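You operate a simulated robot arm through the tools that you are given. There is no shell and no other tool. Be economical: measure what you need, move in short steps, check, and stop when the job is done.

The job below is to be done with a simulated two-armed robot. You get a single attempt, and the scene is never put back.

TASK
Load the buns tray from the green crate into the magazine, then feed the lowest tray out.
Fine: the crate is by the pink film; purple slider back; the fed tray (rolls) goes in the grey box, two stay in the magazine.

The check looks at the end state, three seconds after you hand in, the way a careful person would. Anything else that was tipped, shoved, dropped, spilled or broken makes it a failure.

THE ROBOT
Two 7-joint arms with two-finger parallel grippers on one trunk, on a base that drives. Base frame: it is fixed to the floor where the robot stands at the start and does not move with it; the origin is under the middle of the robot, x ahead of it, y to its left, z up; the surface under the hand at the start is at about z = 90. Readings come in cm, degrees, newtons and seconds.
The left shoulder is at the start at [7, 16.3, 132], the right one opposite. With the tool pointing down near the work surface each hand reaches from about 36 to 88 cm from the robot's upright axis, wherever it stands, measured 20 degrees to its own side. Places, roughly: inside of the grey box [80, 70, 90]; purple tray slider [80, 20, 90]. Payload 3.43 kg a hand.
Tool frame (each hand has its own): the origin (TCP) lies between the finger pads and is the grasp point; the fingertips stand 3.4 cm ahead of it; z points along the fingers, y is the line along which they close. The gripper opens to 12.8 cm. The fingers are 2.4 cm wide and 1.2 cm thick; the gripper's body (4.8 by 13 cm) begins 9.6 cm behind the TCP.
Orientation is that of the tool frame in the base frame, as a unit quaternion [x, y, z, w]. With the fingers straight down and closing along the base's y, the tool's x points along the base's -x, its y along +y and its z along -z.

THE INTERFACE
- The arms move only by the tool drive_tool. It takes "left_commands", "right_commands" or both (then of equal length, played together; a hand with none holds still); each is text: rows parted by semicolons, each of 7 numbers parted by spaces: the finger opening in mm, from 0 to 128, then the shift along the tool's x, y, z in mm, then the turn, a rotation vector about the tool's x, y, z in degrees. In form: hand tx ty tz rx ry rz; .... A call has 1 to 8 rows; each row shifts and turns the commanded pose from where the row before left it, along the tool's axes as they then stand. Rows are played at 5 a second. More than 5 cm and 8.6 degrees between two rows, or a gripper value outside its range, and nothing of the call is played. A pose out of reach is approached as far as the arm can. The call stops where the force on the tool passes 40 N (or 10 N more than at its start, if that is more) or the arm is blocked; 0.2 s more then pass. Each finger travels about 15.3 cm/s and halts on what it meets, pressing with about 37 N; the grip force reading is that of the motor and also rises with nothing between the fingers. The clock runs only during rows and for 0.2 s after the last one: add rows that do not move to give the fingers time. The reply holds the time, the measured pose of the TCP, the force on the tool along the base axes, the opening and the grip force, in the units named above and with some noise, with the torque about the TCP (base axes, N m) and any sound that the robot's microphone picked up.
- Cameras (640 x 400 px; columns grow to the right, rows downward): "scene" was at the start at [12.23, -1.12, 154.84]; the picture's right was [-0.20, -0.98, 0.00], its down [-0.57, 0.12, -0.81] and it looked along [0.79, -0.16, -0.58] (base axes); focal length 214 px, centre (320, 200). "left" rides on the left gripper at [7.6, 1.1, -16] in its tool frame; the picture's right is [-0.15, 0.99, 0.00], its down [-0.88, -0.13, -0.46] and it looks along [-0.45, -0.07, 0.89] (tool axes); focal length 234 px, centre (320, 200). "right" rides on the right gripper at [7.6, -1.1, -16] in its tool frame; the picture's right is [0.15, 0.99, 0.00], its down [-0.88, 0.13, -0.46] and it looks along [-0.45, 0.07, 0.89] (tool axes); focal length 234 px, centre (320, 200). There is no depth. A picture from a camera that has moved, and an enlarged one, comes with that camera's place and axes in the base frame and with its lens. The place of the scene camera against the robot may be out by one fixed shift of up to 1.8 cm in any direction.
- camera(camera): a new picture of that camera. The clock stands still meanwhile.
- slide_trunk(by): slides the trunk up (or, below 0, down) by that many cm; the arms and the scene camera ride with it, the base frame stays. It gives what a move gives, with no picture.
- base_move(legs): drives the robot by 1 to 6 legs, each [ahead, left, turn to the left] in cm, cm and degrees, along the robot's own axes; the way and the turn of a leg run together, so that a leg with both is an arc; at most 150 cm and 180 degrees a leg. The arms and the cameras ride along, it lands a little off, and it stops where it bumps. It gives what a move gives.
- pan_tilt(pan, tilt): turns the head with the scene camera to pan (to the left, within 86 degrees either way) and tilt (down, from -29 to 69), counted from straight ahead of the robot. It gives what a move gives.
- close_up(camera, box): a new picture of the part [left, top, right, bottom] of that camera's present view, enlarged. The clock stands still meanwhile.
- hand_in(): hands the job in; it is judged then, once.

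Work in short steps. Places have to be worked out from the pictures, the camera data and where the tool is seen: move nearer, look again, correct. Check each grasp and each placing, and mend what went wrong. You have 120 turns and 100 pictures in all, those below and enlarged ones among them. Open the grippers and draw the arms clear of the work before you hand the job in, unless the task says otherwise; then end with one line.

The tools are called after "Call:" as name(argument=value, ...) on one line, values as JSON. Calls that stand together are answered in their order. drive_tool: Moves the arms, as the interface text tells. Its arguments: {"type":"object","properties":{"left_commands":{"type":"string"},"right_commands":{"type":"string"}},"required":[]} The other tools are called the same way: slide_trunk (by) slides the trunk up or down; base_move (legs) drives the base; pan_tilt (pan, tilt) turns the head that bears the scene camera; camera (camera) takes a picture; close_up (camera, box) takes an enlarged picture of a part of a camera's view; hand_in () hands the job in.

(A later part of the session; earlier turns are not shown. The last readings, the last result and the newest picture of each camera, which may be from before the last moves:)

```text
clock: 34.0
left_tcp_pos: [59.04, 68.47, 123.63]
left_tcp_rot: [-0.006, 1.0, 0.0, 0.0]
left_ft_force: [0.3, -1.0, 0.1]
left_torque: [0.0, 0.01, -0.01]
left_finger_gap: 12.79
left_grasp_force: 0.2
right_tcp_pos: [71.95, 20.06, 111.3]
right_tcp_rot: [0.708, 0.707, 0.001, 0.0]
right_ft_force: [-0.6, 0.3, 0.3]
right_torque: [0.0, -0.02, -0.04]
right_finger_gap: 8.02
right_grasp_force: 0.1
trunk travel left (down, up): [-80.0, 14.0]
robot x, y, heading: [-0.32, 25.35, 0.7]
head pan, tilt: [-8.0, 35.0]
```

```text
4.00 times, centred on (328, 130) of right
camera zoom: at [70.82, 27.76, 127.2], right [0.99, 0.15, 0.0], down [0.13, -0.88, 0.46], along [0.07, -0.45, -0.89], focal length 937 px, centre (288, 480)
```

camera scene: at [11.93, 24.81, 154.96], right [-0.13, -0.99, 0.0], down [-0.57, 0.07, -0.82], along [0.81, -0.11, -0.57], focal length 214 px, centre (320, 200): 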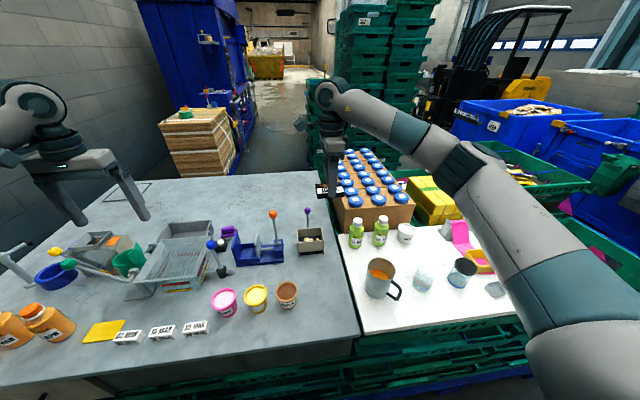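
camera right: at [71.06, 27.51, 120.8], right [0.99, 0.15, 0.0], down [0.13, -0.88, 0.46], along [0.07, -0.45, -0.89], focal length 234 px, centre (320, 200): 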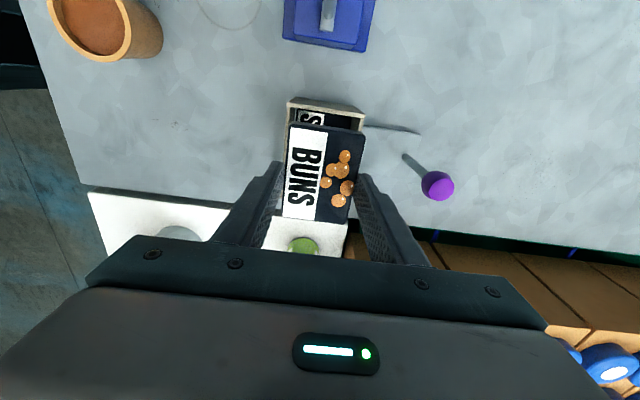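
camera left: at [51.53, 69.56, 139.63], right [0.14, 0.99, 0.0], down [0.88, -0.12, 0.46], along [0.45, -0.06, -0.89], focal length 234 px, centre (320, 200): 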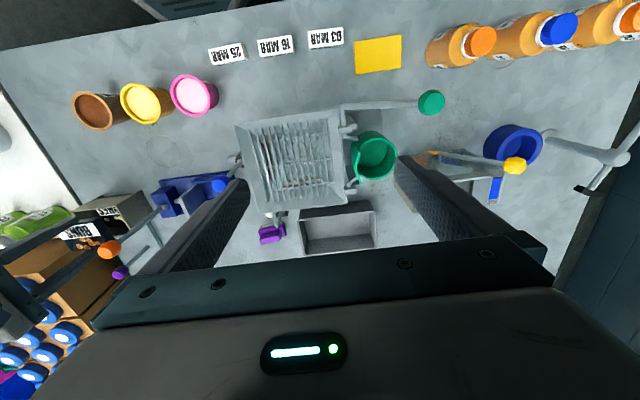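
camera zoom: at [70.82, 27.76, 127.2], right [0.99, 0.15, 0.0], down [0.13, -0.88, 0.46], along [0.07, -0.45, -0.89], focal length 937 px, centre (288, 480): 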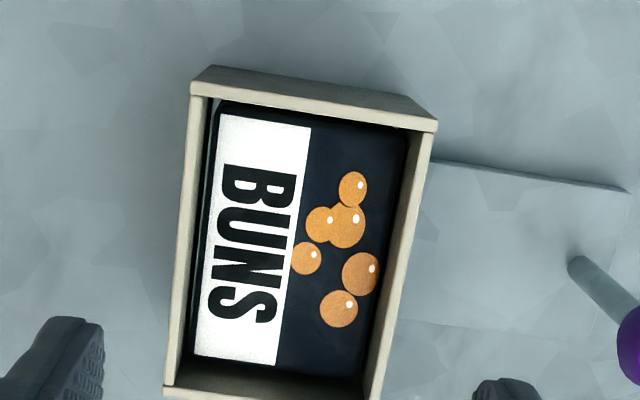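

BUNS lies flat on top inside the magazine. The slider knob triangulates to (83.4, 20.4, 100.5). I raise and turn the hand back 90° so the fingers close along y around the knob.

Call:
drive_tool(right_commands="80 0 0 -40 0 0 0;80 0 0 -30 0 0 -8.5;80 0 0 0 0 0 -8.5;80 0 0 0 0 0 -8.5;80 0 0 0 0 0 -8.5;80 0 0 0 0 0 -8.5;80 0 0 0 0 0 -8.5;80 0 0 0 0 0 -8.5")

Call:
drive_tool(right_commands="60 0 0 0 0 0 -8.5;60 0 0 0 0 0 -8.5;60 0 0 0 0 0 -8.5;60 0 0 0 0 0 -5;60 0 0 0 0 0 0")

Call:
camera(camera="right")

```text
clock: 35.8
left_tcp_pos: [59.12, 68.41, 123.64]
left_tcp_rot: [-0.005, 1.0, 0.0, 0.0]
left_ft_force: [0.1, 0.0, -0.1]
left_torque: [-0.02, 0.01, 0.02]
left_finger_gap: 12.83
left_grasp_force: 0.0
right_tcp_pos: [71.86, 20.17, 118.25]
right_tcp_rot: [0.261, 0.965, 0.0, -0.001]
right_ft_force: [-0.5, 0.1, 0.4]
right_torque: [-0.02, -0.02, 0.0]
right_finger_gap: 8.04
right_grasp_force: 0.1
trunk travel left (down, up): [-80.0, 14.0]
robot x, y, heading: [-0.37, 25.19, 0.1]
head pan, tilt: [-8.0, 35.0]
```

```text
clock: 37.0
left_tcp_pos: [59.2, 68.36, 123.49]
left_tcp_rot: [-0.005, 1.0, 0.0, -0.001]
left_ft_force: [0.4, -1.2, -0.4]
left_torque: [0.02, 0.02, 0.01]
left_finger_gap: 12.79
left_grasp_force: 0.1
right_tcp_pos: [72.1, 20.05, 118.22]
right_tcp_rot: [-0.001, 1.0, 0.0, 0.0]
right_ft_force: [0.1, -0.1, -0.3]
right_torque: [-0.02, 0.01, -0.01]
right_finger_gap: 6.0
right_grasp_force: 0.1
trunk travel left (down, up): [-80.0, 14.0]
robot x, y, heading: [0.02, 25.28, 0.6]
head pan, tilt: [-8.0, 35.0]
```

```text
60 pictures are left
camera right: at [64.43, 19.05, 134.12], right [-0.15, 0.99, 0.0], down [0.88, 0.13, 0.46], along [0.45, 0.07, -0.89], focal length 234 px, centre (320, 200)
```

right: 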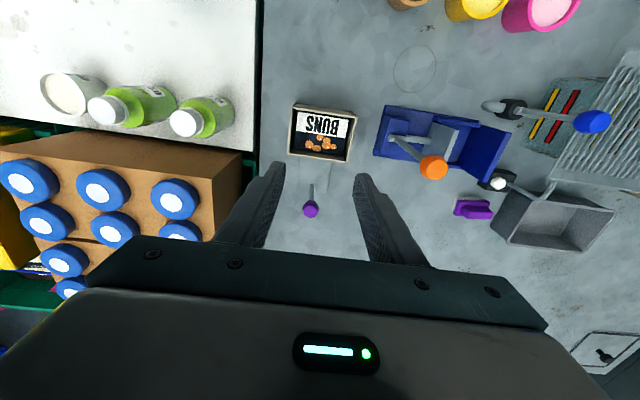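

Knob confirmed at (83.3, 20.3). I move over it and descend part way.

Call:
drive_tool(right_commands="60 -40 2 0 0 0 0;60 -40 0 0 0 0 0;60 -33 0 0 0 0 0;60 0 0 40 0 0 0;60 0 0 40 0 0 0;60 0 0 40 0 0 0;60 0 0 0 0 0 0")

Call:
camera(camera="right")

Call:
close_up(camera="scene", box=[272, 190, 352, 240])

```text
clock: 38.6
left_tcp_pos: [59.2, 68.28, 123.66]
left_tcp_rot: [-0.004, 1.0, 0.0, 0.001]
left_ft_force: [0.4, 0.3, 0.2]
left_torque: [0.03, 0.0, 0.01]
left_finger_gap: 12.77
left_grasp_force: 0.1
right_tcp_pos: [80.67, 19.67, 105.84]
right_tcp_rot: [0.0, 1.0, 0.001, -0.001]
right_ft_force: [0.3, -0.1, -0.8]
right_torque: [0.04, -0.02, 0.0]
right_finger_gap: 6.01
right_grasp_force: 0.1
right hand out of reach, approached as far as the arm can: row 3
trunk travel left (down, up): [-80.0, 14.0]
robot x, y, heading: [-0.68, 25.11, 0.7]
head pan, tilt: [-8.0, 35.0]
```

```text
59 pictures are left
camera right: at [73.12, 18.61, 121.7], right [-0.15, 0.99, 0.0], down [0.88, 0.13, 0.46], along [0.45, 0.07, -0.89], focal length 234 px, centre (320, 200)
```

right: 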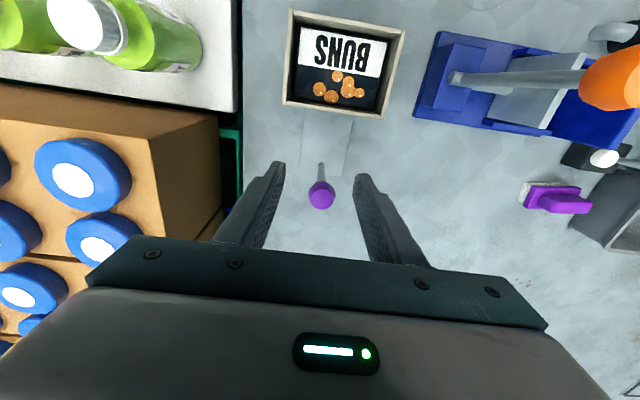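

```text
8.00 times, centred on (312, 215) of scene
camera zoom: at [11.92, 24.67, 154.96], right [-0.13, -0.99, 0.0], down [-0.57, 0.08, -0.82], along [0.81, -0.11, -0.57], focal length 1716 px, centre (384, 80)
```

zoom: 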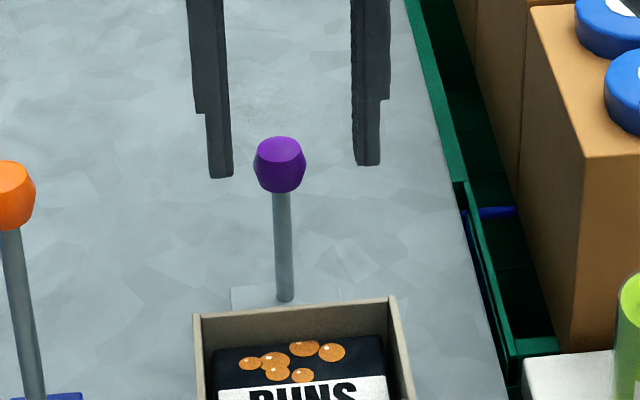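

The arm falls ~2.7 cm short. I check whether the base can move forward by looking down at the table edge.

Call:
drive_tool(right_commands="60 0 0 -40 0 0 0;60 0 0 0 0 0 0")

Call:
pan_tilt(pan=10, tilt=69)

Call:
camera(camera="scene")

```text
clock: 39.2
left_tcp_pos: [59.25, 68.26, 123.59]
left_tcp_rot: [-0.005, 1.0, 0.0, 0.001]
left_ft_force: [0.2, -0.4, 0.4]
left_torque: [0.01, 0.02, -0.01]
left_finger_gap: 12.79
left_grasp_force: 0.0
right_tcp_pos: [80.6, 19.76, 109.79]
right_tcp_rot: [0.0, 1.0, -0.001, -0.001]
right_ft_force: [0.0, 0.4, 0.0]
right_torque: [-0.02, 0.04, 0.01]
right_finger_gap: 6.01
right_grasp_force: 0.1
trunk travel left (down, up): [-80.0, 14.0]
robot x, y, heading: [-0.53, 25.17, 0.6]
head pan, tilt: [-8.0, 35.0]
```

```text
clock: 40.2
left_tcp_pos: [59.13, 68.44, 123.58]
left_tcp_rot: [-0.005, 1.0, 0.0, 0.001]
left_ft_force: [0.2, 0.7, 0.8]
left_torque: [-0.01, -0.02, 0.0]
left_finger_gap: 12.8
left_grasp_force: 0.1
right_tcp_pos: [80.65, 19.78, 109.93]
right_tcp_rot: [0.0, 1.0, 0.0, -0.001]
right_ft_force: [-0.1, -0.4, -0.1]
right_torque: [0.0, 0.01, -0.01]
right_finger_gap: 5.98
right_grasp_force: 0.1
trunk travel left (down, up): [-80.0, 14.0]
robot x, y, heading: [-0.45, 24.99, 0.5]
head pan, tilt: [10.0, 68.8]
```

```text
57 pictures are left
camera scene: at [8.67, 26.97, 150.6], right [0.18, -0.98, 0.0], down [-0.92, -0.17, -0.36], along [0.36, 0.07, -0.93], focal length 214 px, centre (320, 200)
```

scene: 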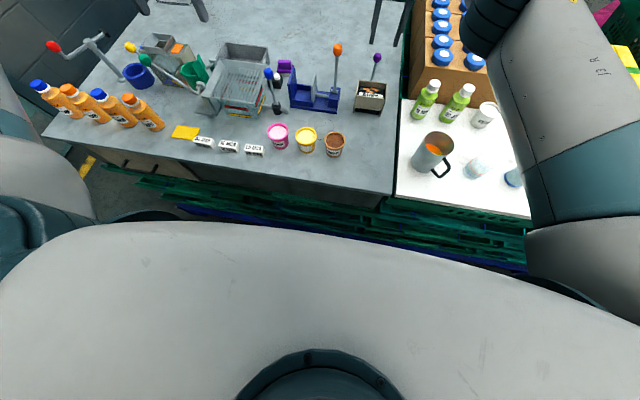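

The table edge is at x≈39 while the base front is near 31, so 5 cm forward is safe. I drive 5 cm ahead.

Call:
base_move(legs=[[5, 0, 0]])

Call:
pan_tilt(pan=-5, tilt=38)

Call:
camera(camera="right")

```text
clock: 41.1
left_tcp_pos: [63.29, 68.4, 123.92]
left_tcp_rot: [-0.006, 1.0, 0.0, 0.003]
left_ft_force: [-0.6, -0.7, -0.1]
left_torque: [-0.01, -0.08, -0.01]
left_finger_gap: 12.82
left_grasp_force: 0.0
right_tcp_pos: [84.86, 19.99, 110.4]
right_tcp_rot: [-0.002, 1.0, 0.0, 0.002]
right_ft_force: [-0.5, 0.9, 1.1]
right_torque: [0.01, -0.07, 0.0]
right_finger_gap: 6.0
right_grasp_force: 0.2
trunk travel left (down, up): [-80.0, 14.0]
robot x, y, heading: [4.41, 25.41, 0.4]
head pan, tilt: [10.0, 68.8]
```

```text
clock: 42.1
left_tcp_pos: [63.97, 68.45, 123.57]
left_tcp_rot: [-0.005, 1.0, 0.0, 0.0]
left_ft_force: [-0.6, -0.2, 1.1]
left_torque: [0.01, -0.02, 0.0]
left_finger_gap: 12.77
left_grasp_force: 0.0
right_tcp_pos: [85.6, 19.82, 109.84]
right_tcp_rot: [-0.001, 1.0, 0.0, 0.0]
right_ft_force: [-1.0, -0.7, -1.1]
right_torque: [-0.01, 0.0, -0.01]
right_finger_gap: 6.01
right_grasp_force: 0.0
trunk travel left (down, up): [-80.0, 14.0]
robot x, y, heading: [4.13, 25.57, 0.5]
head pan, tilt: [-5.0, 38.0]
```

```text
56 pictures are left
camera right: at [77.89, 18.87, 125.79], right [-0.15, 0.99, 0.0], down [0.88, 0.13, 0.46], along [0.45, 0.07, -0.89], focal length 234 px, centre (320, 200)
```

right: 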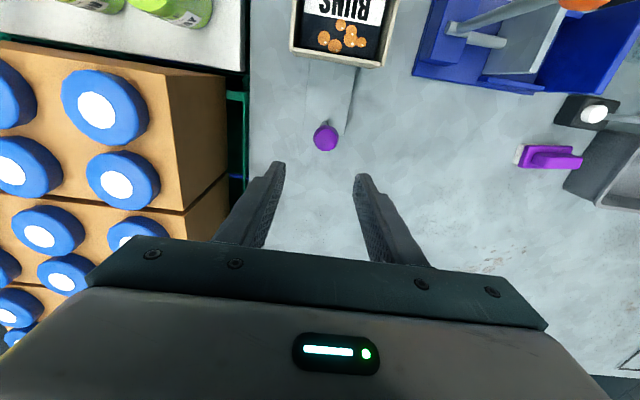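

Knob at (83.2, 20.3). I centre on it, go down to grip only the knob, and close.

Call:
drive_tool(right_commands="60 24 4.5 0 0 0 0;60 0 0 30 0 0 0;60 0 0 30 0 0 0;60 0 0 14 0 0 0;60 0 0 0 0 0 0;10 0 0 0 0 0 0;10 0 0 0 0 0 0")

Call:
camera(camera="right")

Call:
camera(camera="scene")

```text
clock: 43.7
left_tcp_pos: [64.0, 68.4, 123.65]
left_tcp_rot: [-0.006, 1.0, 0.0, 0.0]
left_ft_force: [-0.1, 0.0, 0.5]
left_torque: [0.0, 0.02, 0.01]
left_finger_gap: 12.78
left_grasp_force: 0.0
right_tcp_pos: [83.07, 20.25, 102.49]
right_tcp_rot: [0.0, 1.0, -0.001, -0.001]
right_ft_force: [-0.6, -6.1, -1.4]
right_torque: [-0.14, -0.03, -0.05]
right_finger_gap: 2.69
right_grasp_force: 44.3
trunk travel left (down, up): [-80.0, 14.0]
robot x, y, heading: [4.73, 25.18, 0.4]
head pan, tilt: [-5.0, 38.0]
```

```text
55 pictures are left
camera right: at [75.51, 19.21, 118.38], right [-0.15, 0.99, 0.0], down [0.88, 0.13, 0.46], along [0.45, 0.07, -0.89], focal length 234 px, centre (320, 200)
```

right: 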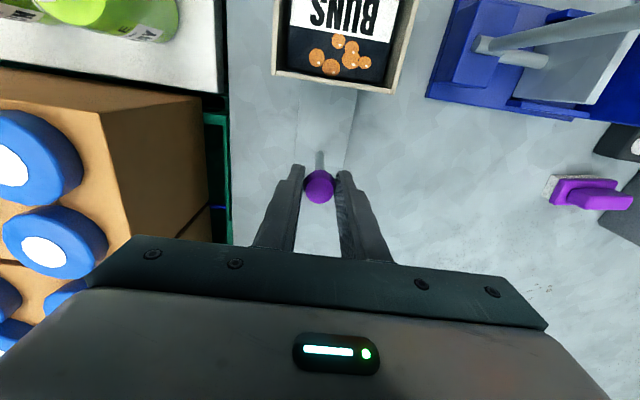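

```text
54 pictures are left
camera scene: at [16.6, 25.23, 154.5], right [-0.08, -1.0, 0.0], down [-0.61, 0.05, -0.79], along [0.79, -0.06, -0.62], focal length 214 px, centre (320, 200)
```

scene: 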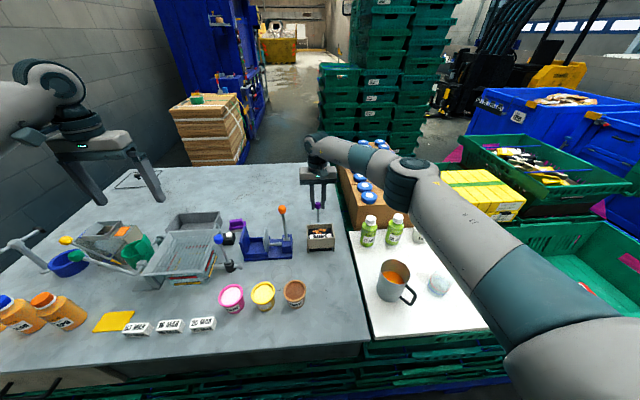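

Knob gripped (2.7 cm). I pull the slider toward the robot 3 cm and watch the force.

Call:
drive_tool(right_commands="10 0 -1 0 0 0 0;10 7 0 0 0 0 0;10 8 0 0 0 0 0;10 8 0 0 0 0 0;10 8 0 0 0 0 0;10 0 0 0 0 0 0")

Call:
close_up(camera="scene", box=[256, 200, 384, 280])

```text
clock: 45.1
left_tcp_pos: [64.06, 68.51, 123.65]
left_tcp_rot: [-0.005, 1.0, 0.0, 0.0]
left_ft_force: [0.8, 0.4, -0.5]
left_torque: [0.03, -0.02, -0.01]
left_finger_gap: 12.8
left_grasp_force: 0.0
right_tcp_pos: [79.95, 20.14, 102.47]
right_tcp_rot: [0.0, 1.0, 0.001, 0.0]
right_ft_force: [1.3, -3.5, -1.2]
right_torque: [-0.07, -0.14, 0.05]
right_finger_gap: 2.69
right_grasp_force: 44.3
trunk travel left (down, up): [-80.0, 14.0]
robot x, y, heading: [4.4, 25.15, 0.5]
head pan, tilt: [-5.0, 38.0]
```

```text
5.00 times, centred on (320, 240) of scene
camera zoom: at [16.66, 25.28, 154.5], right [-0.08, -1.0, 0.0], down [-0.61, 0.05, -0.79], along [0.79, -0.06, -0.62], focal length 1072 px, centre (320, 0)
```

zoom: 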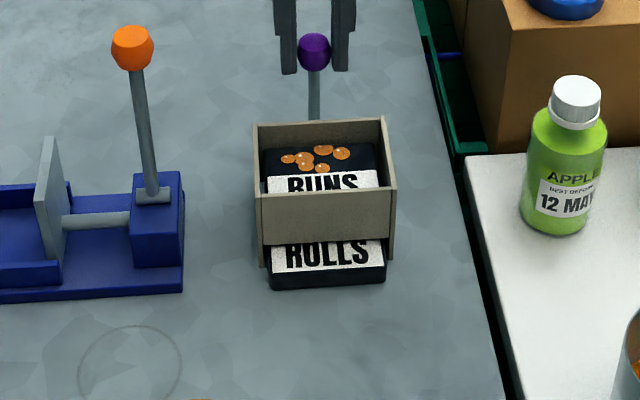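

ROLLS is coming out cleanly with little force. I keep pulling.

Call:
drive_tool(right_commands="10 8 0 0 0 0 0;10 8 0 0 0 0 0;10 8 0 0 0 0 0;10 6 0 0 0 0 0;10 4 0 0 0 0 0;10 0 0 0 0 0 0")

Call:
close_up(camera="scene", box=[256, 200, 384, 280])

```text
clock: 46.5
left_tcp_pos: [63.94, 68.41, 123.67]
left_tcp_rot: [-0.005, 1.0, -0.001, -0.001]
left_ft_force: [-0.2, 0.2, -1.0]
left_torque: [-0.03, 0.01, -0.04]
left_finger_gap: 12.79
left_grasp_force: 0.1
right_tcp_pos: [76.62, 20.33, 102.51]
right_tcp_rot: [-0.001, 1.0, 0.0, 0.0]
right_ft_force: [1.0, -5.4, 0.8]
right_torque: [-0.1, 0.02, 0.01]
right_finger_gap: 2.71
right_grasp_force: 44.8
trunk travel left (down, up): [-80.0, 14.0]
robot x, y, heading: [4.62, 25.32, 0.7]
head pan, tilt: [-5.0, 38.0]
```

```text
5.00 times, centred on (320, 240) of scene
camera zoom: at [16.62, 25.24, 154.5], right [-0.08, -1.0, 0.0], down [-0.61, 0.05, -0.79], along [0.79, -0.06, -0.62], focal length 1072 px, centre (320, 0)
```

zoom: 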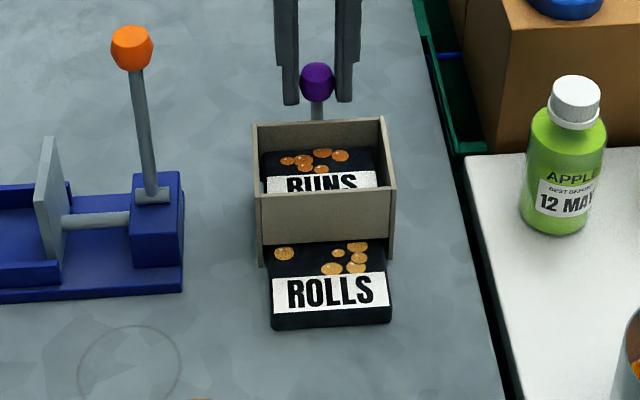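

Most of the tray is out. I pull the last few millimetres to the stop.

Call:
drive_tool(right_commands="10 3 0 0 0 0 0;10 3 0 0 0 0 0;10 3 0 0 0 0 0;10 0 0 0 0 0 0")

Call:
close_up(camera="scene", box=[272, 210, 352, 260])

```text
clock: 47.6
left_tcp_pos: [64.27, 68.6, 123.47]
left_tcp_rot: [-0.006, 1.0, 0.0, -0.001]
left_ft_force: [0.6, -0.1, -0.2]
left_torque: [0.02, -0.02, 0.01]
left_finger_gap: 12.8
left_grasp_force: 0.1
right_tcp_pos: [76.35, 20.24, 102.46]
right_tcp_rot: [0.0, 1.0, 0.0, 0.006]
right_ft_force: [14.9, 1.0, -9.8]
right_torque: [0.37, -0.66, 0.0]
right_finger_gap: 2.66
right_grasp_force: 44.8
trunk travel left (down, up): [-80.0, 14.0]
robot x, y, heading: [4.49, 24.95, 0.7]
head pan, tilt: [-5.0, 38.0]
stopped in row 4 (right hand): the force on the tool passed its limit at 40 N (the readings are from after the stop); the commanded pose is now the measured one
```

```text
8.00 times, centred on (312, 235) of scene
camera zoom: at [17.01, 25.43, 154.43], right [-0.08, -1.0, 0.0], down [-0.62, 0.05, -0.79], along [0.78, -0.06, -0.62], focal length 1716 px, centre (384, -80)
```

zoom: 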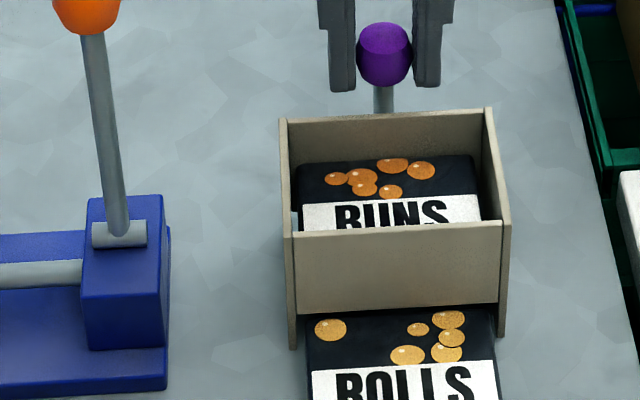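

End stop reached; ROLLS is out. I push the slider back to where it began (x≈83.1).

Call:
drive_tool(right_commands="10 -5 0 0 0 0 0;10 -9 0 0 0 0 0;10 -10 0 0 0 0 0;10 -10 0 0 0 0 0;10 -10 0 0 0 0 0;10 -10 0 0 0 0 0;10 -9 0 0 0 0 0;10 0 0 0 0 0 0")

Call:
close_up(camera="scene", box=[256, 200, 384, 280])

```text
clock: 49.4
left_tcp_pos: [64.37, 68.62, 123.49]
left_tcp_rot: [-0.005, 1.0, 0.0, -0.002]
left_ft_force: [0.3, 1.1, 0.3]
left_torque: [0.02, 0.01, 0.02]
left_finger_gap: 12.8
left_grasp_force: 0.0
right_tcp_pos: [82.59, 20.31, 102.42]
right_tcp_rot: [0.0, 1.0, 0.001, 0.003]
right_ft_force: [0.6, 2.2, -26.1]
right_torque: [0.01, 0.07, 0.03]
right_finger_gap: 2.72
right_grasp_force: 44.7
trunk travel left (down, up): [-80.0, 14.0]
robot x, y, heading: [4.65, 25.21, 0.8]
head pan, tilt: [-5.0, 38.0]
```

```text
5.00 times, centred on (320, 240) of scene
camera zoom: at [17.1, 25.35, 154.45], right [-0.08, -1.0, 0.0], down [-0.62, 0.05, -0.79], along [0.78, -0.06, -0.62], focal length 1072 px, centre (320, 0)
```

zoom: 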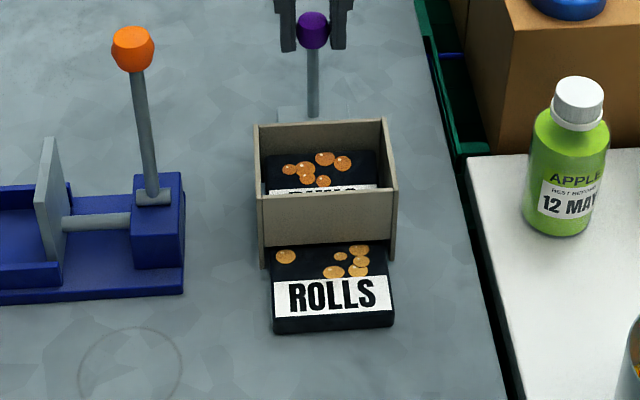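

The stack dropped and the slider is nearly home (82.6 of ~83.1), with some upward strain. I relieve it, push the last 5 mm, then release.

Call:
drive_tool(right_commands="10 0 0 2 0 0 0;10 -3 0 0 0 0 0;10 -3 0 0 0 0 0;10 0 0 0 0 0 0")

```text
clock: 50.4
left_tcp_pos: [64.16, 68.57, 123.46]
left_tcp_rot: [-0.005, 1.0, 0.001, -0.001]
left_ft_force: [0.6, 0.1, 0.6]
left_torque: [0.03, -0.04, 0.01]
left_finger_gap: 12.79
left_grasp_force: 0.1
right_tcp_pos: [83.03, 20.25, 102.53]
right_tcp_rot: [0.0, 1.0, 0.001, 0.003]
right_ft_force: [-3.2, 2.2, -17.0]
right_torque: [0.05, 0.31, 0.01]
right_finger_gap: 2.7
right_grasp_force: 45.0
trunk travel left (down, up): [-80.0, 14.0]
robot x, y, heading: [4.7, 25.43, 0.6]
head pan, tilt: [-5.0, 38.0]
```

Call:
drive_tool(right_commands="10 -2 0 1 0 0 0;10 -2 0 1 0 0 0;10 0 0 0 0 0 0")

```text
clock: 51.2
left_tcp_pos: [63.89, 68.54, 123.76]
left_tcp_rot: [-0.006, 1.0, 0.0, 0.001]
left_ft_force: [-1.2, 0.3, 0.4]
left_torque: [-0.02, -0.01, 0.01]
left_finger_gap: 12.79
left_grasp_force: 0.0
right_tcp_pos: [83.12, 20.25, 102.52]
right_tcp_rot: [0.0, 1.0, 0.001, 0.004]
right_ft_force: [-20.0, 0.6, -9.7]
right_torque: [0.0, 1.26, -0.01]
right_finger_gap: 2.7
right_grasp_force: 45.1
trunk travel left (down, up): [-80.0, 14.0]
robot x, y, heading: [4.25, 25.25, 0.8]
head pan, tilt: [-5.0, 38.0]
```

The -20 N means the slider is at its rear stop. I relax, open and lift straight up, clear of the knob.

Call:
drive_tool(right_commands="10 3 0 0 0 0 0;60 0 0 0 0 0 0;60 0 0 0 0 0 0;60 0 0 -30 0 0 0;60 0 0 -50 0 0 0;60 0 0 -50 0 0 0;60 0 0 -50 0 0 0;60 0 0 0 0 0 0")

Call:
camera(camera="scene")

Call:
close_up(camera="scene", box=[256, 200, 384, 280])

```text
clock: 53.0
left_tcp_pos: [64.03, 68.58, 123.71]
left_tcp_rot: [-0.005, 1.0, 0.0, 0.0]
left_ft_force: [0.2, -0.5, 0.4]
left_torque: [-0.01, 0.01, 0.02]
left_finger_gap: 12.79
left_grasp_force: 0.2
right_tcp_pos: [82.83, 20.12, 120.5]
right_tcp_rot: [0.0, 1.0, 0.001, 0.004]
right_ft_force: [0.4, 0.5, -0.1]
right_torque: [0.03, 0.01, 0.04]
right_finger_gap: 6.01
right_grasp_force: 0.1
trunk travel left (down, up): [-80.0, 14.0]
robot x, y, heading: [4.06, 25.19, 0.9]
head pan, tilt: [-5.0, 38.0]
```

```text
49 pictures are left
camera scene: at [16.71, 25.33, 154.49], right [-0.08, -1.0, 0.0], down [-0.61, 0.05, -0.79], along [0.79, -0.06, -0.62], focal length 214 px, centre (320, 200)
```

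scene: 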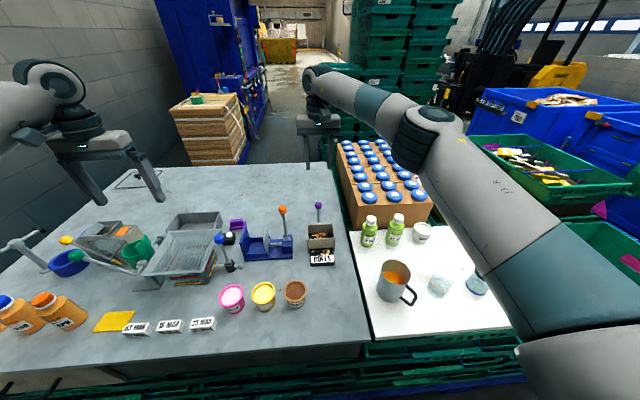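

```text
5.00 times, centred on (320, 240) of scene
camera zoom: at [16.71, 25.33, 154.49], right [-0.08, -1.0, 0.0], down [-0.61, 0.05, -0.79], along [0.79, -0.06, -0.62], focal length 1072 px, centre (320, 0)
```

zoom: 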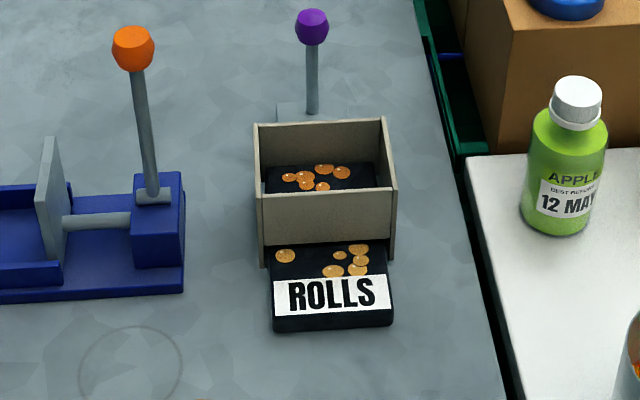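

Everything is in place: slider home, BUNS over SCONES in the magazine, ROLLS out flat. I retract the right arm to make room for the left hand.

Call:
drive_tool(right_commands="60 45 0 -15 0 0 0;60 48 0 0 0 0 0;60 48 0 0 0 0 0;60 40 -25 0 0 0 0;60 30 -38 0 0 0 0;60 30 -38 0 0 0 0;60 20 -45 0 0 0 0;60 20 -45 0 0 0 0")

Call:
drive_tool(right_commands="60 20 -45 0 0 0 0;60 20 -45 0 0 0 0;60 0 -45 0 0 0 0;60 0 -30 0 0 0 0", left_commands="128 0 -45 0 0 0 0;128 0 -48 0 0 0 0;128 0 -48 0 0 0 0;128 0 -48 0 0 0 0")

Call:
camera(camera="left")

```text
clock: 54.8
left_tcp_pos: [63.83, 68.29, 123.9]
left_tcp_rot: [-0.007, 1.0, 0.001, 0.001]
left_ft_force: [-0.4, 0.4, -0.4]
left_torque: [0.03, 0.01, 0.01]
left_finger_gap: 12.81
left_grasp_force: 0.1
right_tcp_pos: [54.53, 0.75, 121.69]
right_tcp_rot: [0.0, 1.0, 0.002, 0.005]
right_ft_force: [0.3, -0.4, -0.5]
right_torque: [0.04, -0.06, 0.0]
right_finger_gap: 5.99
right_grasp_force: 0.1
trunk travel left (down, up): [-80.0, 14.0]
robot x, y, heading: [4.6, 25.05, 0.7]
head pan, tilt: [-5.0, 38.0]
```

```text
clock: 55.8
left_tcp_pos: [64.2, 49.34, 123.79]
left_tcp_rot: [-0.006, 1.0, 0.002, 0.0]
left_ft_force: [-0.7, -0.9, -0.3]
left_torque: [0.08, -0.03, -0.03]
left_finger_gap: 12.81
left_grasp_force: 0.1
right_tcp_pos: [50.58, -15.55, 121.4]
right_tcp_rot: [0.0, 1.0, 0.003, 0.004]
right_ft_force: [0.0, -2.0, 0.0]
right_torque: [0.04, -0.02, 0.02]
right_finger_gap: 6.02
right_grasp_force: 0.0
trunk travel left (down, up): [-80.0, 14.0]
robot x, y, heading: [4.29, 25.38, 0.9]
head pan, tilt: [-5.0, 38.0]
```

```text
47 pictures are left
camera left: at [56.54, 50.34, 139.81], right [0.13, 0.99, 0.0], down [0.88, -0.12, 0.46], along [0.45, -0.06, -0.89], focal length 234 px, centre (320, 200)
```

left: 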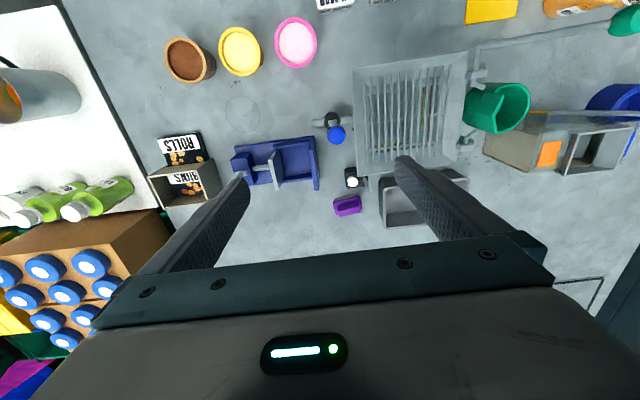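

I bring the left hand over ROLLS.

Call:
drive_tool(left_commands="128 0 -48 0 0 0 0;128 0 -48 0 0 0 0;128 0 -48 0 0 0 0;128 0 -48 10 0 0 0;128 0 -48 10 0 0 0;128 0 -48 10 0 0 0;128 0 0 40 0 0 0;128 0 0 0 0 0 0")

Call:
camera(camera="left")

Call:
camera(camera="scene")

```text
clock: 57.6
left_tcp_pos: [64.58, 20.94, 116.69]
left_tcp_rot: [-0.005, 1.0, -0.001, 0.0]
left_ft_force: [-0.1, 0.8, 0.0]
left_torque: [-0.02, -0.02, -0.01]
left_finger_gap: 12.82
left_grasp_force: 0.1
right_tcp_pos: [50.77, -15.26, 121.54]
right_tcp_rot: [0.001, 1.0, 0.001, 0.005]
right_ft_force: [-0.7, -0.6, -0.1]
right_torque: [-0.01, -0.06, -0.01]
right_finger_gap: 5.99
right_grasp_force: 0.2
trunk travel left (down, up): [-80.0, 14.0]
robot x, y, heading: [4.75, 25.33, 0.5]
head pan, tilt: [-5.0, 38.0]
```

```text
46 pictures are left
camera left: at [56.85, 22.02, 132.7], right [0.14, 0.99, 0.0], down [0.88, -0.12, 0.46], along [0.45, -0.06, -0.89], focal length 234 px, centre (320, 200)
```

left: 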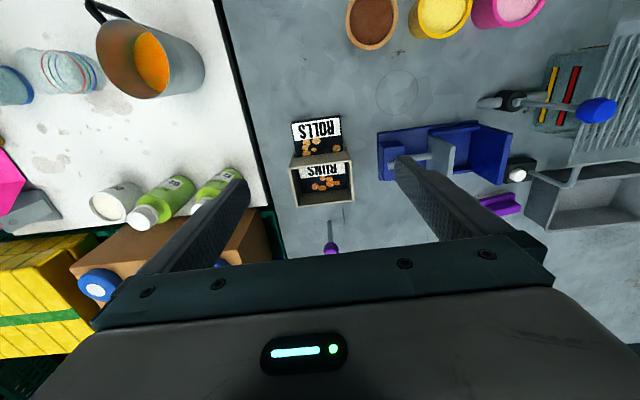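

```text
45 pictures are left
camera scene: at [16.62, 25.32, 154.51], right [-0.08, -1.0, 0.0], down [-0.61, 0.05, -0.79], along [0.79, -0.06, -0.62], focal length 214 px, centre (320, 200)
```

scene: 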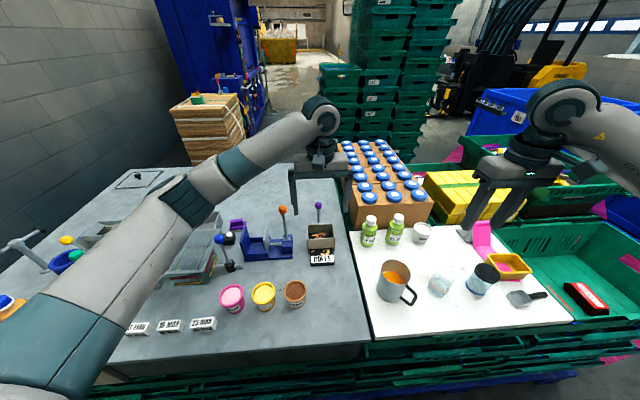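

ROLLS' near edge is at x≈62.5, y 16.4–24.6, so its centre is (65.4, 20.5). I descend around it to z≈97 and check.

Call:
drive_tool(left_commands="128 -6 -4.5 0 0 0 0;128 0 0 40 0 0 0;128 0 0 40 0 0 0;128 0 0 40 0 0 0;128 0 0 40 0 0 0;128 0 0 35 0 0 0;128 0 0 0 0 0 0")

Call:
camera(camera="left")

Call:
close_up(camera="scene", box=[256, 200, 384, 280])

```text
clock: 59.2
left_tcp_pos: [65.26, 20.43, 97.22]
left_tcp_rot: [-0.005, 1.0, 0.001, 0.001]
left_ft_force: [0.4, -0.3, -0.7]
left_torque: [-0.01, 0.02, 0.01]
left_finger_gap: 12.83
left_grasp_force: 0.1
right_tcp_pos: [50.74, -15.27, 121.48]
right_tcp_rot: [0.002, 1.0, 0.0, 0.005]
right_ft_force: [0.2, 0.1, 0.2]
right_torque: [0.0, 0.04, 0.02]
right_finger_gap: 6.02
right_grasp_force: 0.1
trunk travel left (down, up): [-80.0, 14.0]
robot x, y, heading: [4.74, 25.26, 0.7]
head pan, tilt: [-5.0, 38.0]
```

```text
44 pictures are left
camera left: at [57.53, 21.43, 113.16], right [0.14, 0.99, 0.0], down [0.88, -0.12, 0.46], along [0.45, -0.06, -0.89], focal length 234 px, centre (320, 200)
```

left: 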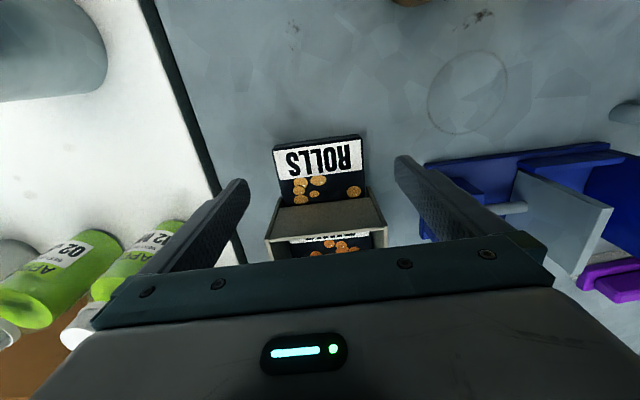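

```text
5.00 times, centred on (320, 240) of scene
camera zoom: at [16.64, 25.31, 154.5], right [-0.08, -1.0, 0.0], down [-0.61, 0.05, -0.79], along [0.79, -0.06, -0.62], focal length 1072 px, centre (320, 0)
```

zoom: 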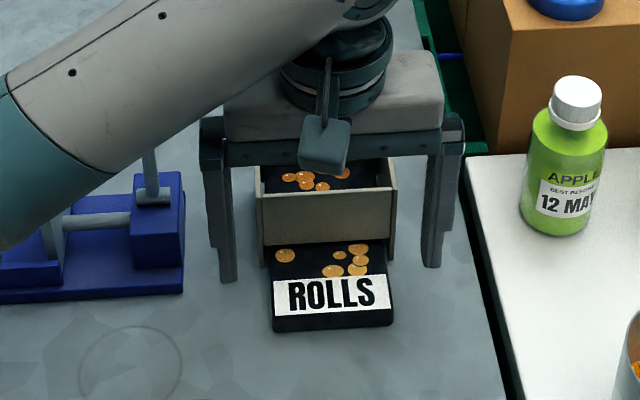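

Well centred. Down 3 cm (tips ~0.8 cm above the table) and close.

Call:
drive_tool(left_commands="128 0 0 15 0 0 0;128 0 0 10 0 0 0;128 0 0 5 0 0 0;110 0 0 0 0 0 0;95 0 0 0 0 0 0;70 0 0 0 0 0 0;70 0 0 0 0 0 0")

Call:
camera(camera="left")

```text
clock: 60.8
left_tcp_pos: [65.15, 20.29, 94.16]
left_tcp_rot: [-0.006, 1.0, 0.0, 0.001]
left_ft_force: [0.4, -1.5, 0.4]
left_torque: [-0.02, -0.04, -0.03]
left_finger_gap: 8.42
left_grasp_force: 36.9
right_tcp_pos: [50.74, -15.38, 121.54]
right_tcp_rot: [0.001, 1.0, 0.001, 0.004]
right_ft_force: [0.2, -0.5, -0.4]
right_torque: [0.02, -0.01, 0.04]
right_finger_gap: 6.0
right_grasp_force: 0.0
trunk travel left (down, up): [-80.0, 14.0]
robot x, y, heading: [4.22, 25.53, 0.7]
head pan, tilt: [-5.0, 38.0]
```

```text
42 pictures are left
camera left: at [57.49, 21.44, 110.19], right [0.14, 0.99, 0.0], down [0.88, -0.12, 0.46], along [0.45, -0.06, -0.89], focal length 234 px, centre (320, 200)
```

left: 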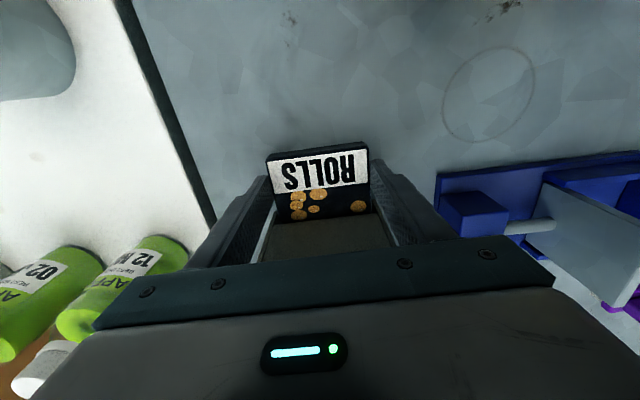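

Held at 8.42 cm. I first slide it 3 cm straight out away from the magazine, then lift.

Call:
drive_tool(left_commands="70 8 0 0 0 0 0;70 12 0 0 0 0 0;70 12 0 0 0 0 0;70 0 0 -10 0 0 0;70 0 0 -30 0 0 0;70 0 0 -50 0 0 0;70 0 0 -50 0 0 0;70 0 0 0 0 0 0")

Call:
camera(camera="scene")

Call:
camera(camera="left")

```text
clock: 62.6
left_tcp_pos: [61.86, 20.29, 108.3]
left_tcp_rot: [-0.006, 1.0, -0.001, 0.0]
left_ft_force: [-0.3, -0.5, -1.1]
left_torque: [0.01, 0.04, 0.01]
left_finger_gap: 8.44
left_grasp_force: 36.4
right_tcp_pos: [50.68, -15.38, 121.69]
right_tcp_rot: [0.001, 1.0, 0.001, 0.005]
right_ft_force: [0.7, 0.4, 0.6]
right_torque: [-0.03, 0.02, -0.01]
right_finger_gap: 5.99
right_grasp_force: 0.1
trunk travel left (down, up): [-80.0, 14.0]
robot x, y, heading: [4.28, 25.19, 0.4]
head pan, tilt: [-5.0, 38.0]
```

```text
41 pictures are left
camera scene: at [16.7, 25.32, 154.5], right [-0.08, -1.0, 0.0], down [-0.61, 0.05, -0.79], along [0.79, -0.06, -0.62], focal length 214 px, centre (320, 200)
```

scene: 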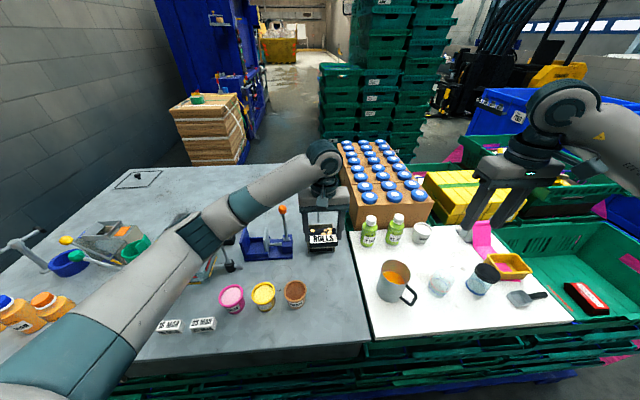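

```text
40 pictures are left
camera left: at [54.28, 21.45, 124.19], right [0.14, 0.99, 0.0], down [0.88, -0.12, 0.46], along [0.45, -0.06, -0.89], focal length 234 px, centre (320, 200)
```

left: 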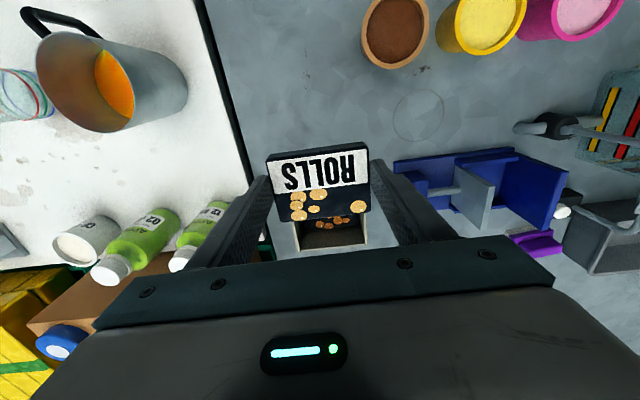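

ROLLS lifted. I raise to z≈124 and carry it left toward the grey box.

Call:
drive_tool(left_commands="70 0 0 -50 0 0 0;70 0 0 -50 0 0 0;70 0 0 -50 0 0 0;70 -6 48 0 0 0 0;70 -6 48 0 0 0 0;70 -6 48 0 0 0 0;70 -6 48 0 0 0 0;70 -6 48 0 0 0 0")

Call:
drive_tool(left_commands="70 -6 48 0 0 0 0;70 -6 48 0 0 0 0;70 -6 48 0 0 0 0;70 -6 48 0 0 0 0;70 0 40 0 0 0 0;70 0 0 0 0 0 0")

Call:
camera(camera="left")

Call:
camera(camera="scene")

```text
clock: 64.4
left_tcp_pos: [64.71, 44.72, 123.12]
left_tcp_rot: [-0.005, 1.0, -0.001, 0.0]
left_ft_force: [-0.2, 0.0, -0.5]
left_torque: [0.01, 0.01, -0.01]
left_finger_gap: 8.41
left_grasp_force: 37.1
right_tcp_pos: [50.66, -15.1, 121.6]
right_tcp_rot: [0.001, 1.0, 0.0, 0.005]
right_ft_force: [-0.4, -0.1, -0.1]
right_torque: [-0.03, 0.01, -0.02]
right_finger_gap: 6.01
right_grasp_force: 0.1
trunk travel left (down, up): [-80.0, 14.0]
robot x, y, heading: [4.72, 25.22, 0.5]
head pan, tilt: [-5.0, 38.0]
```

```text
clock: 65.8
left_tcp_pos: [66.9, 67.63, 123.05]
left_tcp_rot: [-0.005, 1.0, -0.001, 0.0]
left_ft_force: [0.5, -1.2, -2.0]
left_torque: [-0.01, -0.04, -0.01]
left_finger_gap: 8.42
left_grasp_force: 36.9
right_tcp_pos: [50.77, -15.39, 121.42]
right_tcp_rot: [0.002, 1.0, 0.002, 0.004]
right_ft_force: [-0.6, -0.5, 0.4]
right_torque: [0.07, 0.04, -0.02]
right_finger_gap: 5.99
right_grasp_force: 0.1
trunk travel left (down, up): [-80.0, 14.0]
robot x, y, heading: [4.52, 25.54, 0.5]
head pan, tilt: [-5.0, 38.0]
```

```text
39 pictures are left
camera left: at [59.17, 68.66, 139.12], right [0.14, 0.99, 0.0], down [0.88, -0.12, 0.46], along [0.45, -0.06, -0.89], focal length 234 px, centre (320, 200)
```

left: 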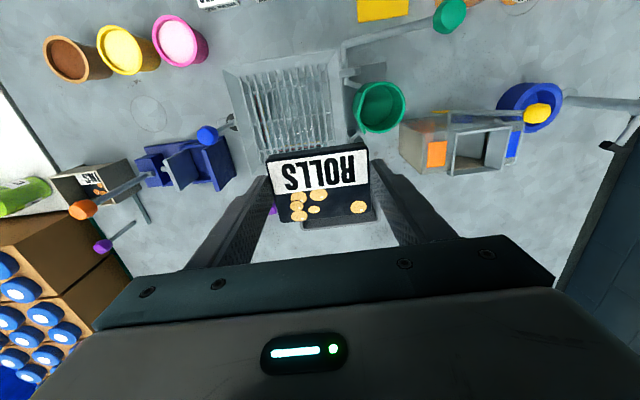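

```text
38 pictures are left
camera scene: at [16.71, 25.19, 154.5], right [-0.08, -1.0, 0.0], down [-0.61, 0.05, -0.79], along [0.79, -0.06, -0.62], focal length 214 px, centre (320, 200)
```

scene: 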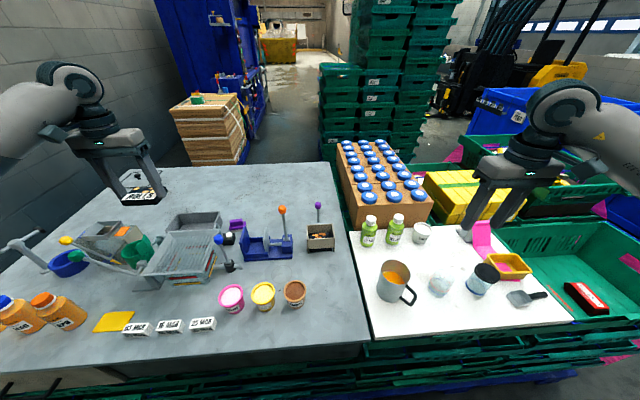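

The box spans about x 75.5–87.5, y 61.5–78. I move the tray over its middle (80.7, 69.7) at height and check.

Call:
drive_tool(left_commands="70 -46 7 0 0 0 0;70 -46 7 0 0 0 0;70 -46 7 0 0 0 0;70 0 0 40 0 0 0;70 0 0 40 0 0 0;70 0 0 0 0 0 0")

Call:
camera(camera="left")

Call:
close_up(camera="scene", box=[110, 170, 270, 270])

```text
clock: 67.2
left_tcp_pos: [80.65, 69.61, 115.26]
left_tcp_rot: [-0.005, 1.0, 0.0, 0.0]
left_ft_force: [-0.2, 0.2, -0.5]
left_torque: [0.01, 0.01, 0.01]
left_finger_gap: 8.41
left_grasp_force: 37.3
right_tcp_pos: [50.56, -15.44, 121.51]
right_tcp_rot: [0.0, 1.0, 0.002, 0.005]
right_ft_force: [0.1, 0.8, 0.2]
right_torque: [-0.02, -0.02, 0.0]
right_finger_gap: 6.0
right_grasp_force: 0.0
trunk travel left (down, up): [-80.0, 14.0]
robot x, y, heading: [4.73, 25.53, 0.4]
head pan, tilt: [-5.0, 38.0]
```

```text
37 pictures are left
camera left: at [72.95, 70.79, 131.22], right [0.14, 0.99, 0.0], down [0.88, -0.12, 0.46], along [0.45, -0.06, -0.89], focal length 234 px, centre (320, 200)
```

left: 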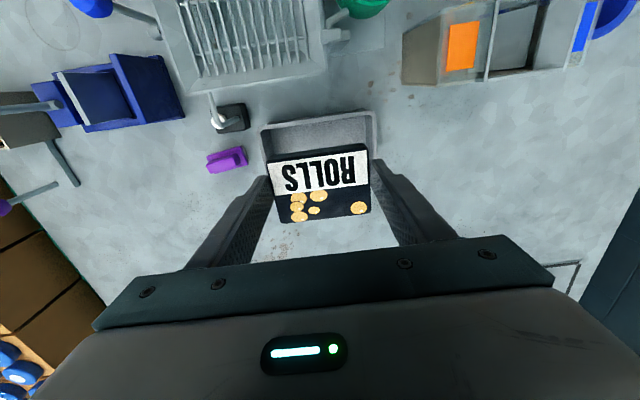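

```text
4.00 times, centred on (190, 220) of scene
camera zoom: at [16.64, 25.17, 154.5], right [-0.08, -1.0, 0.0], down [-0.61, 0.05, -0.79], along [0.79, -0.06, -0.62], focal length 858 px, centre (840, 120)
```

zoom: 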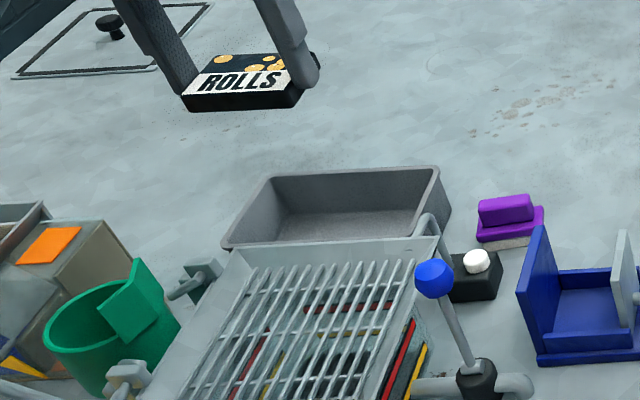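

I zoom the left view to fix the box edges.

Call:
close_up(camera="left", box=[220, 80, 420, 205])

```text
3.20 times, centred on (320, 142) of left
camera zoom: at [72.95, 70.79, 131.22], right [0.14, 0.99, 0.0], down [0.88, -0.12, 0.46], along [0.45, -0.06, -0.89], focal length 749 px, centre (320, 384)
```

zoom: 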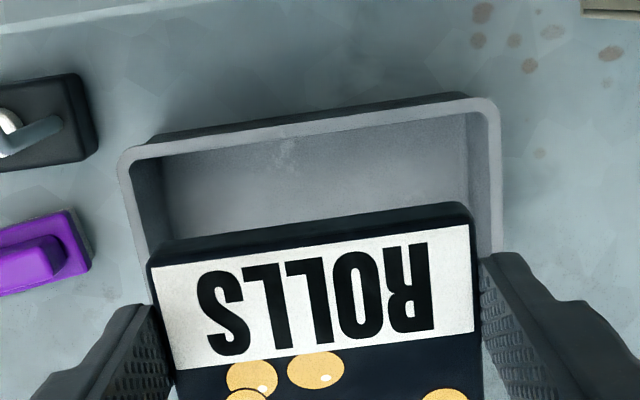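

The box is x 78–88, y 61–78, so its centre is ~(83, 69.5). I shift 2 cm ahead, then lower toward it.

Call:
drive_tool(left_commands="70 -20 -1 0 0 0 0;70 0 0 40 0 0 0;70 0 0 40 0 0 0;70 0 0 20 0 0 0;70 0 0 0 0 0 0")

Call:
camera(camera="left")

Call:
close_up(camera="scene", box=[110, 170, 270, 270])

```text
clock: 68.4
left_tcp_pos: [82.6, 69.7, 104.97]
left_tcp_rot: [-0.005, 1.0, 0.0, 0.0]
left_ft_force: [-0.6, 0.4, -0.7]
left_torque: [-0.02, -0.03, 0.0]
left_finger_gap: 8.4
left_grasp_force: 37.1
right_tcp_pos: [50.71, -15.18, 121.53]
right_tcp_rot: [0.0, 1.0, 0.001, 0.004]
right_ft_force: [0.1, -0.2, 0.8]
right_torque: [-0.01, 0.0, -0.02]
right_finger_gap: 5.97
right_grasp_force: 0.2
trunk travel left (down, up): [-80.0, 14.0]
robot x, y, heading: [4.49, 25.15, 0.7]
head pan, tilt: [-5.0, 38.0]
```

```text
34 pictures are left
camera left: at [74.97, 70.81, 121.07], right [0.14, 0.99, 0.0], down [0.88, -0.12, 0.46], along [0.45, -0.06, -0.89], focal length 234 px, centre (320, 200)
```

left: 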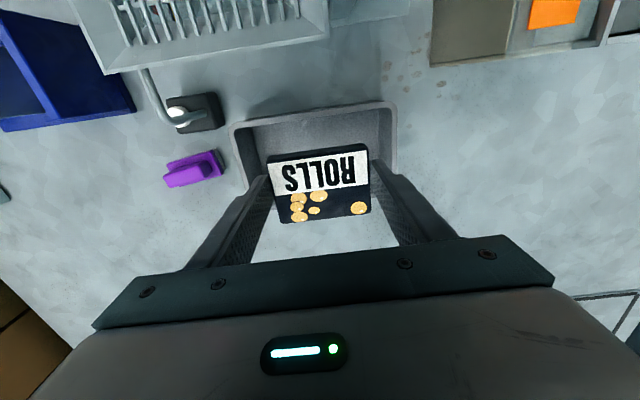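

```text
4.00 times, centred on (190, 220) of scene
camera zoom: at [16.64, 25.36, 154.5], right [-0.08, -1.0, 0.0], down [-0.61, 0.05, -0.79], along [0.79, -0.06, -0.62], focal length 858 px, centre (840, 120)
```

zoom: 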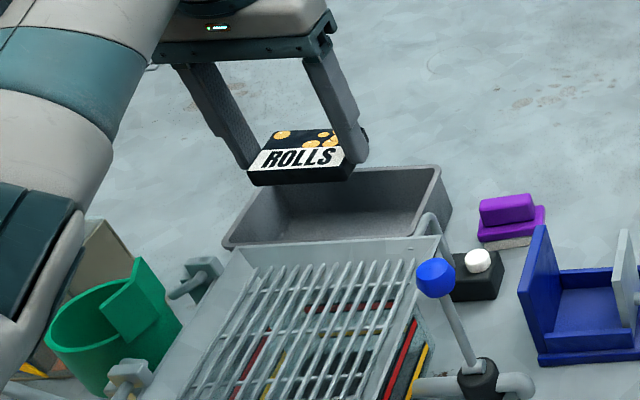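

Centred over the box. I lower 6 cm and check tray and forearm clearance.

Call:
drive_tool(left_commands="70 0 0 20 0 0 0;70 0 0 20 0 0 0;70 0 0 20 0 0 0;70 0 0 0 0 0 0")

Call:
camera(camera="scene")

Call:
close_up(camera="scene", box=[110, 170, 270, 270])

```text
clock: 69.4
left_tcp_pos: [82.67, 69.7, 99.22]
left_tcp_rot: [-0.007, 1.0, 0.0, 0.0]
left_ft_force: [0.5, 0.4, 0.2]
left_torque: [-0.01, 0.01, 0.01]
left_finger_gap: 8.43
left_grasp_force: 36.8
right_tcp_pos: [50.77, -15.31, 121.55]
right_tcp_rot: [0.001, 1.0, 0.001, 0.005]
right_ft_force: [-0.5, 0.5, -0.7]
right_torque: [0.03, 0.0, 0.01]
right_finger_gap: 5.98
right_grasp_force: 0.0
trunk travel left (down, up): [-80.0, 14.0]
robot x, y, heading: [4.49, 25.31, 0.7]
head pan, tilt: [-5.0, 38.0]
```

```text
32 pictures are left
camera scene: at [16.67, 25.33, 154.5], right [-0.08, -1.0, 0.0], down [-0.61, 0.05, -0.79], along [0.79, -0.06, -0.62], focal length 214 px, centre (320, 200)
```

scene: 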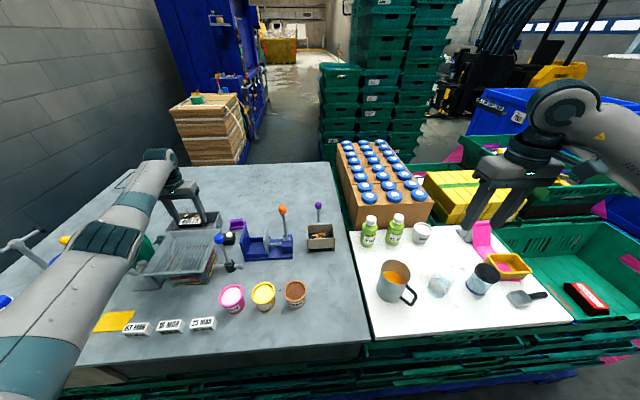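

```text
4.00 times, centred on (190, 220) of scene
camera zoom: at [16.67, 25.33, 154.5], right [-0.08, -1.0, 0.0], down [-0.61, 0.05, -0.79], along [0.79, -0.06, -0.62], focal length 858 px, centre (840, 120)
```

zoom: 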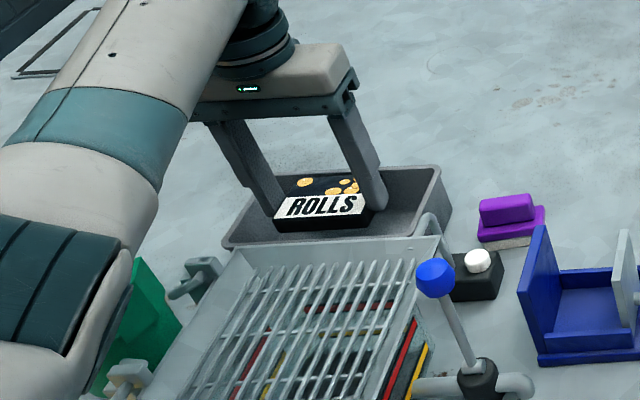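

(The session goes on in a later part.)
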